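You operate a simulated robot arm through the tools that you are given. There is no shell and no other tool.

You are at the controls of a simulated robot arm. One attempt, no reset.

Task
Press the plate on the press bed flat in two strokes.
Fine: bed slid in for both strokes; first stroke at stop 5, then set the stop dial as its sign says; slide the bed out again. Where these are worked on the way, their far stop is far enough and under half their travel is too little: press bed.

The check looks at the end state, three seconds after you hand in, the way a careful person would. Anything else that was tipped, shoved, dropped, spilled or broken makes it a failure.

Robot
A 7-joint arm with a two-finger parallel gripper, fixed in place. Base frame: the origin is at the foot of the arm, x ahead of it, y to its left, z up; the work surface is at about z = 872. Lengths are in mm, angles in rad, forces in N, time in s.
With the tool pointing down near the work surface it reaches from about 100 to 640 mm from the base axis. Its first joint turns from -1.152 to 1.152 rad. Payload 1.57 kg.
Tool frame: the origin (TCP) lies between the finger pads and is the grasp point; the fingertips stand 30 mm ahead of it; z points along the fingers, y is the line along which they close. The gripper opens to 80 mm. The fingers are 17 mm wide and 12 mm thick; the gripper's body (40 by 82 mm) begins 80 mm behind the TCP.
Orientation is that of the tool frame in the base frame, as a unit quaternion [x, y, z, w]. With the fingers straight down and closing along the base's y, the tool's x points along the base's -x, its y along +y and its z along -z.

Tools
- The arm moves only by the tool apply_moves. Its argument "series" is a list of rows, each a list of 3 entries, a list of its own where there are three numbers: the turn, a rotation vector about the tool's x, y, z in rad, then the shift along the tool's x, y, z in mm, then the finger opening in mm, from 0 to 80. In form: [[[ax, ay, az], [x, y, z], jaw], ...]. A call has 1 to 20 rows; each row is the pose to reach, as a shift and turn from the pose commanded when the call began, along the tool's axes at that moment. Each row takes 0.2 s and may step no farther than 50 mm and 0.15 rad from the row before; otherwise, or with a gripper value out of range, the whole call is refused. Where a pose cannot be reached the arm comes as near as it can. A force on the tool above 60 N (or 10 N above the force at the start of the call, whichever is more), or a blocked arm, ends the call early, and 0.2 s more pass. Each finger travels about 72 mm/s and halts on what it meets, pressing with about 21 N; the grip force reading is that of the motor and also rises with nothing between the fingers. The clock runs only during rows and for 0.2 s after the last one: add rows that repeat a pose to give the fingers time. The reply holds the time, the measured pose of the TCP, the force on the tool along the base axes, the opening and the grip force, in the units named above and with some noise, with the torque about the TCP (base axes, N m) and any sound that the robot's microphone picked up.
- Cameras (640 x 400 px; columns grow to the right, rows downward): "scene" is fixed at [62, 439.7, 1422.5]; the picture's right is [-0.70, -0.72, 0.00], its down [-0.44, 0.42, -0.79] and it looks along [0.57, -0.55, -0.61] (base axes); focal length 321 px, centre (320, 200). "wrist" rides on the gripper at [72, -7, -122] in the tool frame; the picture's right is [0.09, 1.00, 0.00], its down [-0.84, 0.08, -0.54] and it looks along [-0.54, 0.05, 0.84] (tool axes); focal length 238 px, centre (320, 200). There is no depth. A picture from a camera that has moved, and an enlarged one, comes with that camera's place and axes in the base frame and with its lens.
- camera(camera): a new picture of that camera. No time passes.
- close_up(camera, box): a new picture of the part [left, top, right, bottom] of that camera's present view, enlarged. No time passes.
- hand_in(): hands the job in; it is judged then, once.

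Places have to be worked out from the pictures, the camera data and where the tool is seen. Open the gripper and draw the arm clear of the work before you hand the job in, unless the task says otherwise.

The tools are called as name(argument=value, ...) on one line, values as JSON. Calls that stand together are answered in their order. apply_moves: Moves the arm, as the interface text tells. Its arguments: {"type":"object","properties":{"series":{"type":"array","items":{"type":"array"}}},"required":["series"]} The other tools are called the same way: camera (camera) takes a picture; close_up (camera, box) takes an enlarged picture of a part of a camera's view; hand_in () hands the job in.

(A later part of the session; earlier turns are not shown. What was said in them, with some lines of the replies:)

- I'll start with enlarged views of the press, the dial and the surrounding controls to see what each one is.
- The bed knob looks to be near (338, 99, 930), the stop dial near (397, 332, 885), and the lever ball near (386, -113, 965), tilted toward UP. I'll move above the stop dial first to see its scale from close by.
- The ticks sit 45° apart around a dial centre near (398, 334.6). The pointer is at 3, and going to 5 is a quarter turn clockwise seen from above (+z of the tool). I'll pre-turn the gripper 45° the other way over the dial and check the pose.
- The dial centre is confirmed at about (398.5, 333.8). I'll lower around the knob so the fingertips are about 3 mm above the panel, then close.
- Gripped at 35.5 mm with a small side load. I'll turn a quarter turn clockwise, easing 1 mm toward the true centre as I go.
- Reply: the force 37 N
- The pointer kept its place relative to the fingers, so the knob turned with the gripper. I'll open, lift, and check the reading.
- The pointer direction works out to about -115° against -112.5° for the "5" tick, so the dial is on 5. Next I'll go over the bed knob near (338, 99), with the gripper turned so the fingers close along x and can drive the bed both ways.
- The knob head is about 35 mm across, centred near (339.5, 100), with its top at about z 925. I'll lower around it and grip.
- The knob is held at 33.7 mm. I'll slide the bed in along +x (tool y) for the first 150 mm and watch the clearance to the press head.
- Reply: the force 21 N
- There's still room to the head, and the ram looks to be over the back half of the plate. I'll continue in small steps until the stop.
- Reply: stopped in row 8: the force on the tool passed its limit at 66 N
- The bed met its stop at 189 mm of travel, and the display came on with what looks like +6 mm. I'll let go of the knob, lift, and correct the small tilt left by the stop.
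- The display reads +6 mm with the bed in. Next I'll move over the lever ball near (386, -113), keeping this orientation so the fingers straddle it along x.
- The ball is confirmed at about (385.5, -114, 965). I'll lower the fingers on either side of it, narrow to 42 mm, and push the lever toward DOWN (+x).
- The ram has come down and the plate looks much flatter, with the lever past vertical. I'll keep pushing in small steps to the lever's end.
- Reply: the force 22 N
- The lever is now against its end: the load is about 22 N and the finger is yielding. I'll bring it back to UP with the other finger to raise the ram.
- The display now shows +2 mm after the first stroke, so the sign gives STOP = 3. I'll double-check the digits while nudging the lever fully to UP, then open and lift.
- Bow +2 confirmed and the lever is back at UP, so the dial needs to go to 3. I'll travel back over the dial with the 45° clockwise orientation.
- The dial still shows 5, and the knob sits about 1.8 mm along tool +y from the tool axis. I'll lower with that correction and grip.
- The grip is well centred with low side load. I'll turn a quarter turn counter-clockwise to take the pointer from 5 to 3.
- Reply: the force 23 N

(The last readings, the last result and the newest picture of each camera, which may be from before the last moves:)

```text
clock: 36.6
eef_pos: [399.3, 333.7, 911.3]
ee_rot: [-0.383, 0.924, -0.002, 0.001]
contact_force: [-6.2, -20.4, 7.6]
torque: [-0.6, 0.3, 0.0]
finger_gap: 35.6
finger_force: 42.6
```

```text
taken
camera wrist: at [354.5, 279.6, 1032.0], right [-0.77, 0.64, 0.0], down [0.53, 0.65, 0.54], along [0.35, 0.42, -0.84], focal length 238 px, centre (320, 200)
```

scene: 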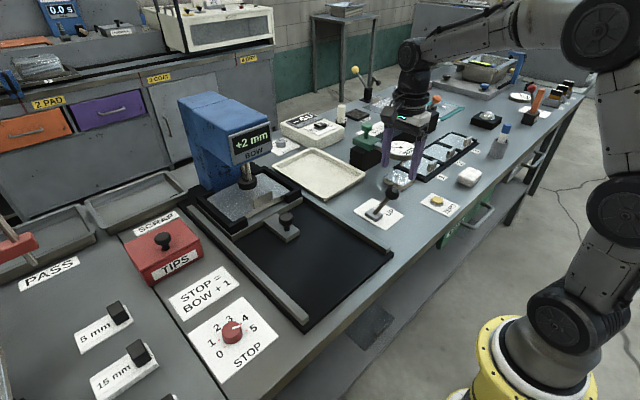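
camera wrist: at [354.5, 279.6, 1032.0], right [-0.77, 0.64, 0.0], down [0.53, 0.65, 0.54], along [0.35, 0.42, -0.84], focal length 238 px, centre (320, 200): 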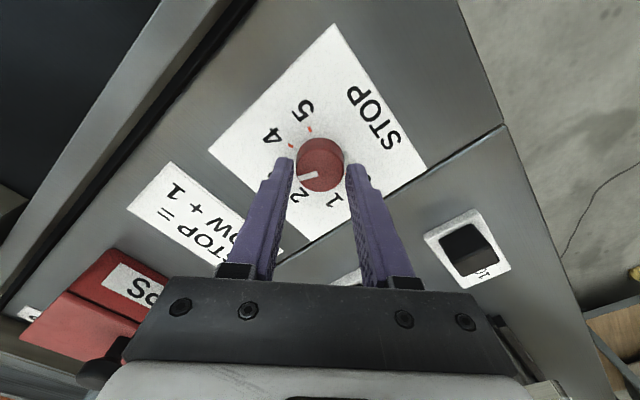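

The knob turned with the fingers. I'll open, lift and read the dial.

apply_moves(series=[[[0, 0, 0], [0, 0, 0], 45], [[0, 0, 0], [0, 0, 0], 60], [[0, 0, 0], [0, 0, 0], 60], [[0, 0, 0], [0, 0, -30], 60], [[0, 0, 0], [0, 0, -70], 60], [[0, 0, 0], [0, 0, -70], 60]])

close_up(camera="wrist", box=[240, 90, 400, 190])

close_up(camera="scene", box=[152, 270, 312, 370])

```text
clock: 38.0
eef_pos: [401.1, 334.8, 982.5]
ee_rot: [-0.382, 0.924, -0.001, 0.002]
contact_force: [-0.6, 0.3, -0.6]
torque: [0.02, -0.01, 0.02]
finger_gap: 60.2
finger_force: 0.0
```

```text
4.00 times, centred on (320, 140) of wrist
camera zoom: at [354.7, 279.4, 1103.5], right [-0.77, 0.64, 0.0], down [0.53, 0.65, 0.55], along [0.35, 0.42, -0.84], focal length 953 px, centre (320, 440)
```

zoom: 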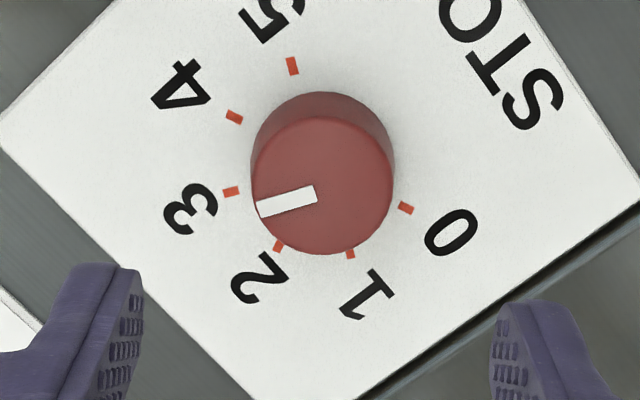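

```text
4.00 times, centred on (232, 320) of scene
camera zoom: at [62.0, 439.7, 1422.5], right [-0.7, -0.72, 0.0], down [-0.44, 0.42, -0.79], along [0.57, -0.55, -0.61], focal length 1286 px, centre (672, -280)
```

zoom: 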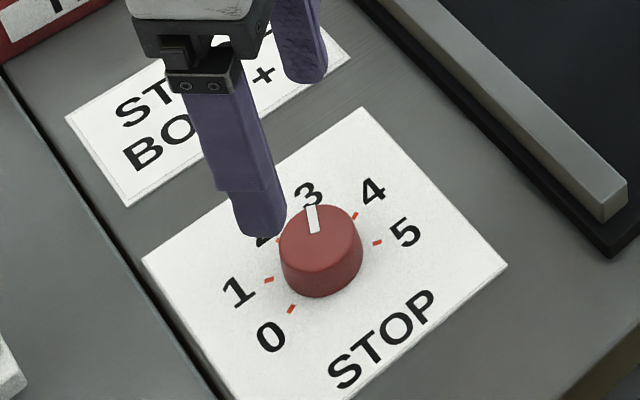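

The dial is back at 3, the same as in the first picture. I'll return above the lever, turning the gripper so the fingers straddle the ball along x as before.

apply_moves(series=[[[0, 0, 0.1386], [19.3, -18, -25], 60], [[0, 0, 0.2772], [38.6, -36.1, -50], 60], [[0, 0, 0.4158], [57.9, -54.1, -72], 60], [[0, 0, 0.5544], [77.2, -72.2, -72], 60], [[0, 0, 0.693], [96.5, -90.2, -72], 60], [[0, 0, 0.8316], [115.7, -108.2, -72], 60], [[0, 0, 0.9702], [135, -126.3, -72], 60], [[0, 0, 1.1088], [154.3, -144.3, -72], 60], [[0, 0, 1.2474], [173.6, -162.4, -72], 60], [[0, 0, 1.386], [192.9, -180.4, -72], 60], [[0, 0, 1.5246], [212.2, -198.4, -72], 60], [[0, 0, 1.6632], [231.5, -216.5, -72], 60], [[0, 0, 1.8018], [250.8, -234.5, -72], 62], [[0, 0, 1.9404], [270, -252.6, -72], 62], [[0, 0, 2.079], [289.3, -270.6, -72], 62], [[0, 0, 2.2176], [308.6, -288.6, -72], 62], [[0, 0, 2.3562], [327.9, -306.7, -72], 62], [[0, 0, 2.3562], [327.9, -306.7, -72], 62]])

camera(camera="wrist")

camera(camera="scene")

```text
clock: 41.8
eef_pos: [382.8, -114.1, 1050.3]
ee_rot: [0.708, 0.706, 0.002, 0.002]
contact_force: [0.4, 0.6, -0.4]
torque: [0.0, -0.01, 0.03]
finger_gap: 62.0
finger_force: 0.2
```

```text
taken
camera wrist: at [377.5, -41.3, 1172.2], right [1.0, 0.09, 0.01], down [0.07, -0.84, 0.54], along [0.05, -0.54, -0.84], focal length 238 px, centre (320, 200)
```

wrist: 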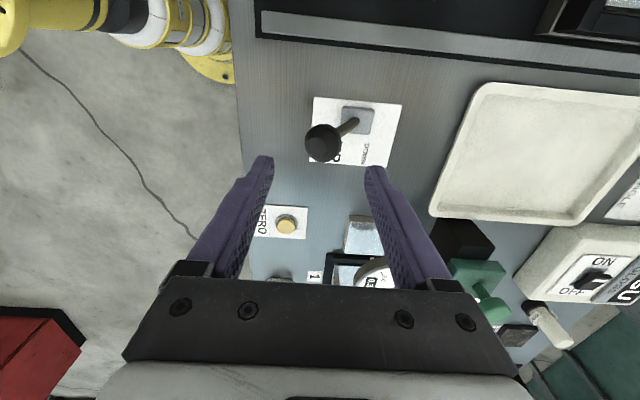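

```text
taken
```

scene: 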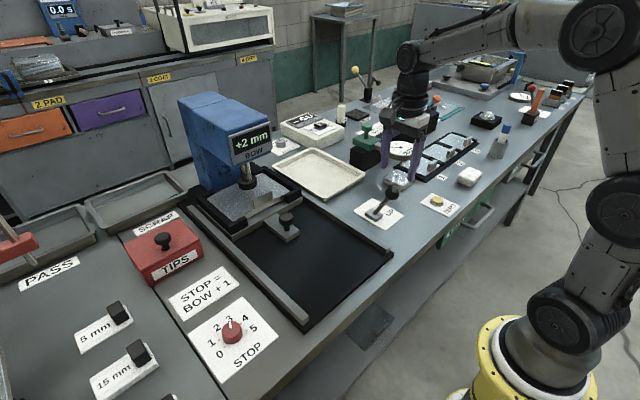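

Everything is as before: dial at 3, lever UP, bed in, bow +2. I'll do the second stroke with the same lever motion.

apply_moves(series=[[[0, 0, 0], [0, 3, 25], 62], [[0, 0, 0], [0, 3, 50], 62], [[0, 0, 0], [0, 3, 67], 62], [[0, 0, 0], [0, 3, 67], 50], [[0, 0, 0], [0, 3, 67], 42], [[0, 0, 0], [0, 13, 67], 42], [[0, 0, 0], [0, 23, 67], 42], [[0, 0, 0], [0, 33, 67], 42], [[0, 0, 0], [0, 43, 67], 42], [[0, 0, 0], [0, 53, 67], 42], [[0, 0, 0], [0, 63, 67], 42], [[0, 0, 0], [0, 73, 67], 42], [[0, 0, 0], [0, 81, 67], 42], [[0, 0, 0], [0, 88, 67], 42], [[0, 0, 0], [0, 95, 67], 42], [[0, 0, 0], [0, 102, 67], 42], [[0, 0, 0], [0, 105, 67], 42], [[0, 0, 0], [0, 105, 67], 42]])

close_up(camera="scene", box=[180, 90, 420, 240])

camera(camera="wrist")

```text
clock: 45.6
eef_pos: [486.1, -113.1, 983.4]
ee_rot: [0.707, 0.707, -0.002, -0.003]
contact_force: [-22.2, 2.5, -4.3]
torque: [0.05, 0.36, -0.16]
finger_gap: 61.1
finger_force: 11.3
```

```text
2.67 times, centred on (300, 165) of scene
camera zoom: at [61.4, 439.8, 1422.5], right [-0.7, -0.72, 0.0], down [-0.44, 0.42, -0.79], along [0.57, -0.55, -0.61], focal length 857 px, centre (373, 293)
```

zoom: 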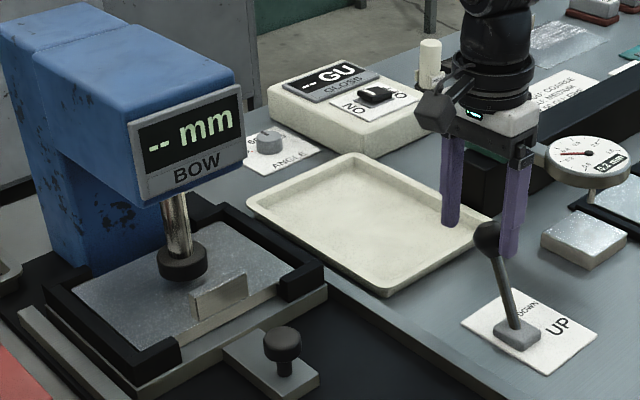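

```text
taken
camera wrist: at [482.2, -40.8, 1105.6], right [1.0, 0.09, 0.0], down [0.08, -0.84, 0.54], along [0.05, -0.54, -0.84], focal length 238 px, centre (320, 200)
```

wrist: 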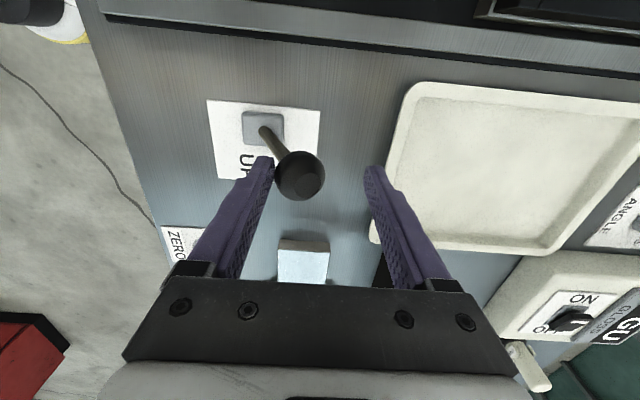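

The ram is down for the second stroke and the lever is at its end. I'll bring the lever back to UP, nudge it home, then open and lift.

apply_moves(series=[[[0, 0, 0], [0, -12, 0], 42], [[0, 0, 0], [0, -24, 0], 42], [[0, 0, 0], [0, -36, 0], 42], [[0, 0, 0], [0, -48, 0], 42], [[0, 0, 0], [0, -60, 0], 42], [[0, 0, 0], [0, -72, 0], 42], [[0, 0, 0], [0, -84, 0], 42], [[0, 0, 0], [0, -94, 0], 42], [[0, 0, 0], [0, -102, 0], 42], [[0, 0, 0], [0, -108, 0], 42], [[0, 0, 0], [0, -113, 0], 42], [[0, 0, 0], [0, -116, 0], 42], [[0, 0, 0], [0, -116, 0], 42], [[0, 0, 0], [0, -104, 0], 52], [[0, 0, 0], [0, -104, 0], 62], [[0, 0, 0], [0, -104, 0], 62], [[0, 0, 0], [0, -104, -35], 62], [[0, 0, 0], [0, -104, -70], 62], [[0, 0, 0], [0, -104, -70], 62]])

close_up(camera="scene", box=[180, 90, 420, 240])

camera(camera="wrist")

```text
clock: 49.6
eef_pos: [384.9, -111.4, 1056.1]
ee_rot: [0.707, 0.707, 0.002, 0.001]
contact_force: [0.5, 0.8, 0.8]
torque: [0.01, 0.0, 0.03]
finger_gap: 62.1
finger_force: 0.1
```

```text
2.67 times, centred on (300, 165) of scene
camera zoom: at [62.0, 439.7, 1422.5], right [-0.7, -0.72, 0.0], down [-0.44, 0.42, -0.79], along [0.57, -0.55, -0.61], focal length 857 px, centre (373, 293)
```

zoom: 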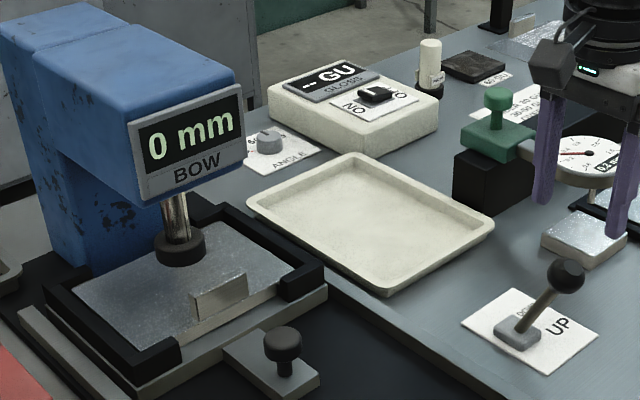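

```text
taken
camera wrist: at [378.4, -40.0, 1177.3], right [1.0, 0.09, 0.0], down [0.08, -0.84, 0.54], along [0.05, -0.54, -0.84], focal length 238 px, centre (320, 200)
```

wrist: 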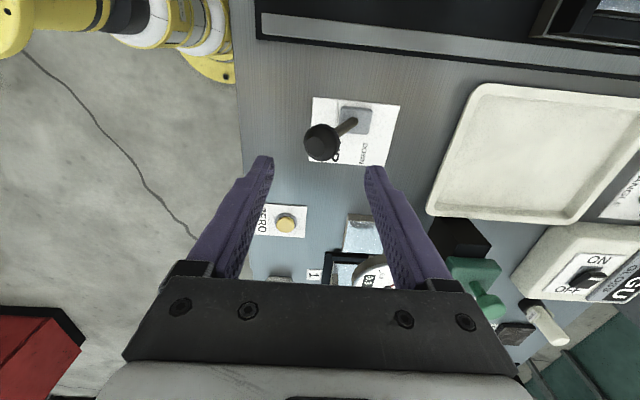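

The bow now reads 0 mm and the lever is back UP. Last step is the bed: I'll go back over its knob, near (528, 101).

apply_moves(series=[[[0, 0, 0], [36, 8, 0], 62], [[0, 0, 0], [72, 16, 0], 62], [[0, 0, 0], [108, 24, 0], 62], [[0, 0, 0], [144, 32, 0], 62], [[0, 0, 0], [180, 40, 0], 62], [[0, 0, 0], [212, 50, 0], 62], [[0, 0, 0], [212, 75, 0], 62], [[0, 0, 0], [212, 105, 0], 62], [[0, 0, 0], [212, 130, 5], 62], [[0, 0, 0], [212, 130, 5], 62]])

camera(camera="wrist")

close_up(camera="scene", box=[180, 90, 420, 240])

```text
clock: 51.8
eef_pos: [515.0, 99.4, 1049.0]
ee_rot: [0.707, 0.707, 0.003, 0.001]
contact_force: [-0.3, -0.7, -0.1]
torque: [0.0, 0.0, -0.01]
finger_gap: 62.0
finger_force: 0.0
```

```text
taken
camera wrist: at [508.8, 171.0, 1171.2], right [1.0, 0.09, 0.0], down [0.08, -0.84, 0.54], along [0.05, -0.54, -0.84], focal length 238 px, centre (320, 200)
```

wrist: 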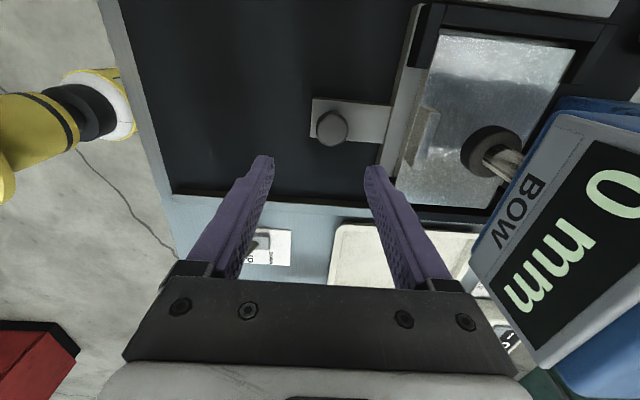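

```text
2.67 times, centred on (300, 165) of scene
camera zoom: at [62.0, 439.7, 1422.5], right [-0.7, -0.72, 0.0], down [-0.44, 0.42, -0.79], along [0.57, -0.55, -0.61], focal length 857 px, centre (373, 293)
```

zoom: 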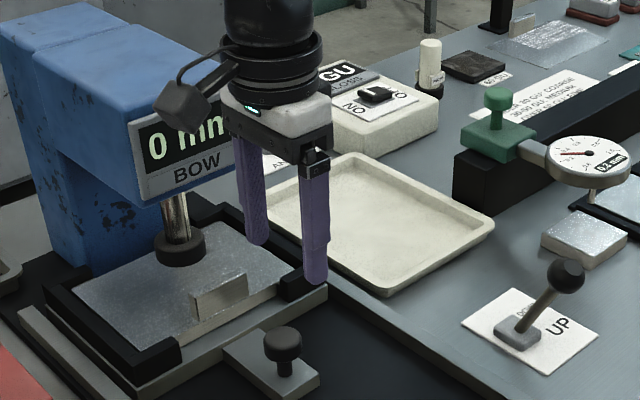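

The knob is at (528.5, 100.5) as expected. I'll lower around it and grip.

apply_moves(series=[[[0, 0, 0], [1, 8, 30], 62], [[0, 0, 0], [1, 13, 60], 62], [[0, 0, 0], [1, 13, 90], 62], [[0, 0, 0], [1, 13, 105], 62], [[0, 0, 0], [1, 13, 114], 62], [[0, 0, 0], [1, 13, 114], 62], [[0, 0, 0], [1, 13, 114], 36], [[0, 0, 0], [1, 13, 114], 25], [[0, 0, 0], [1, 13, 114], 25]])

camera(camera="wrist")

```text
clock: 53.8
eef_pos: [527.7, 100.5, 936.5]
ee_rot: [0.707, 0.707, 0.002, 0.001]
contact_force: [-3.9, 0.1, -0.3]
torque: [0.06, 0.28, -0.05]
finger_gap: 33.6
finger_force: 41.8
```

```text
taken
camera wrist: at [522.2, 172.2, 1058.1], right [1.0, 0.09, 0.0], down [0.08, -0.84, 0.54], along [0.05, -0.54, -0.84], focal length 238 px, centre (320, 200)
```

wrist: 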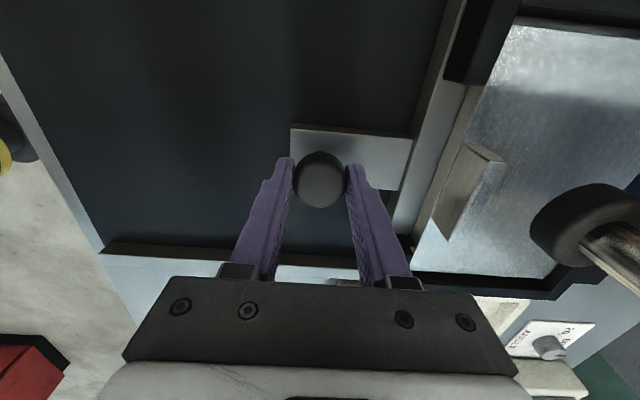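

The knob is held, so I'll pull the bed back out along -x by about 185 mm at a moderate pace.

apply_moves(series=[[[0, 0, 0], [0, -8, 0], 25], [[0, 0, 0], [0, -20, 0], 25], [[0, 0, 0], [0, -33, 0], 25], [[0, 0, 0], [0, -46, 0], 25], [[0, 0, 0], [0, -59, 0], 25], [[0, 0, 0], [0, -72, 0], 25], [[0, 0, 0], [0, -85, 0], 25], [[0, 0, 0], [0, -98, 0], 25], [[0, 0, 0], [0, -111, 0], 25], [[0, 0, 0], [0, -124, 0], 25], [[0, 0, 0], [0, -137, 0], 25], [[0, 0, 0], [0, -150, 0], 25], [[0, 0, 0], [0, -161, 0], 25], [[0, 0, 0], [0, -170, 0], 25], [[0, 0, 0], [0, -177, 0], 25], [[0, 0, 0], [0, -183, 0], 25], [[0, 0, 0], [0, -187, 0], 25], [[0, 0, 0], [0, -191, 0], 25], [[0, 0, 0], [0, -193, 0], 25], [[0, 0, 0], [0, -193, 0], 25]])

camera(camera="scene")

camera(camera="wrist")

```text
clock: 58.0
eef_pos: [338.0, 99.5, 937.0]
ee_rot: [0.707, 0.708, 0.004, 0.003]
contact_force: [12.4, 4.3, -2.0]
torque: [-0.01, 0.21, -0.31]
finger_gap: 33.7
finger_force: 41.4
```

```text
taken
```

scene: 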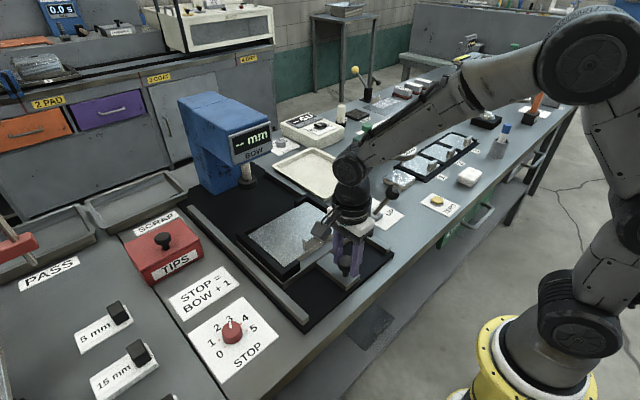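

```text
taken
camera wrist: at [331.4, 172.1, 1058.1], right [1.0, 0.09, 0.01], down [0.07, -0.84, 0.54], along [0.06, -0.54, -0.84], focal length 238 px, centre (320, 200)
```

wrist: 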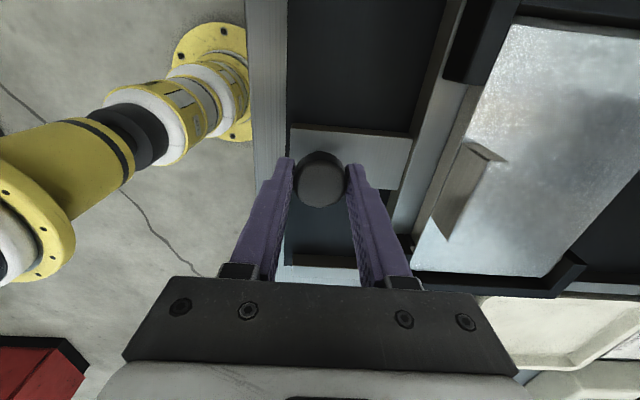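

The bed is back at its outer stop (x 338, about 12 N of resistance) and the plate looks flat. I'll release, lift clear, and check the final scene.

apply_moves(series=[[[0, 0, 0], [0, 2, 0], 25], [[0, 0, 0], [0, 2, 0], 45], [[0, 0, 0], [0, 2, 0], 62], [[0, 0, 0], [0, 2, 0], 62], [[0, 0, 0], [0, 2, -30], 62], [[0, 0, 0], [0, 2, -70], 62], [[0, 0, 0], [0, 2, -115], 70], [[0, 0, 0], [-15, 5, -160], 80], [[0, 0, 0], [-35, 5, -205], 80], [[0, 0, 0], [-60, 10, -245], 80], [[0, 0, 0], [-60, 10, -245], 80]])

camera(camera="scene")

close_up(camera="scene", box=[160, 150, 420, 313])

camera(camera="wrist")

```text
clock: 60.4
eef_pos: [346.5, 39.2, 1182.0]
ee_rot: [0.706, 0.708, 0.003, 0.0]
contact_force: [0.2, 0.0, -0.2]
torque: [-0.06, 0.01, -0.01]
finger_gap: 80.0
finger_force: 0.0
```

```text
taken
```

scene: 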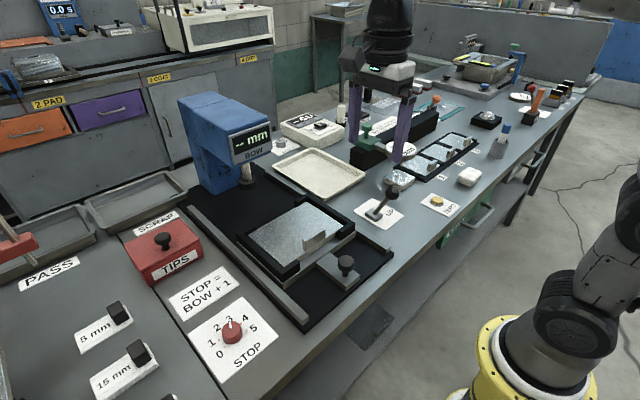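

```text
2.45 times, centred on (290, 232) of scene
camera zoom: at [62.0, 439.7, 1422.5], right [-0.7, -0.72, 0.0], down [-0.44, 0.42, -0.79], along [0.57, -0.55, -0.61], focal length 789 px, centre (394, 123)
```

zoom: 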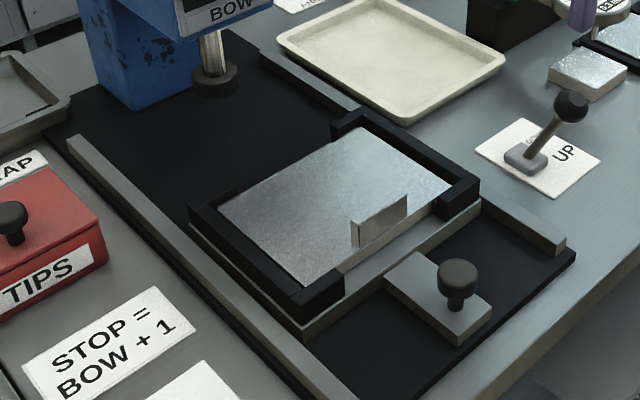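

```text
taken
camera wrist: at [339.6, 111.0, 1303.4], right [1.0, 0.09, 0.0], down [0.08, -0.84, 0.54], along [0.05, -0.54, -0.84], focal length 238 px, centre (320, 200)
```

wrist: 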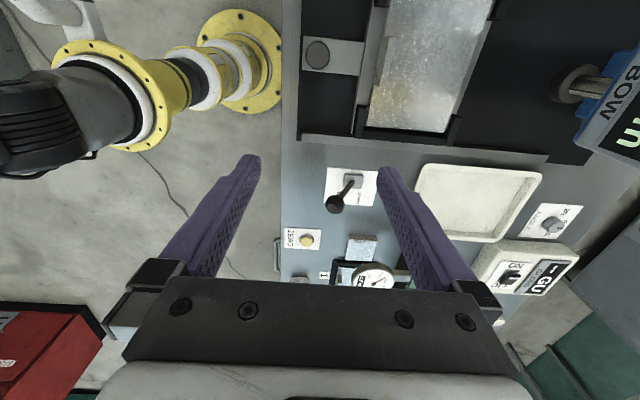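

The plate is flat, the bed is out, the lever is UP, the dial is at 3, and nothing else was disturbed. The gripper is open and clear of the work, so I'm handing in.

hand_in()

```text
The job is handed in.
```

The plate on the press bed is now flat: the display read 0 mm after the second stroke. I've handed the job in, but the check's verdict hasn't come back.

| Step | Stop dial | Bow on the display |
|---|---|---|
| Bed slid in to its far stop | 5 | +6 mm |
| After first stroke | 5 | +2 mm |
| After second stroke | 3 (sign: STOP = BOW + 1) | 0 mm |

The bed stayed in for both strokes, then I slid it back out to its outer stop. The lever is at UP and the dial is at 3. The gripper is open and clear of the work. In the last pictures nothing else had been moved or tipped.
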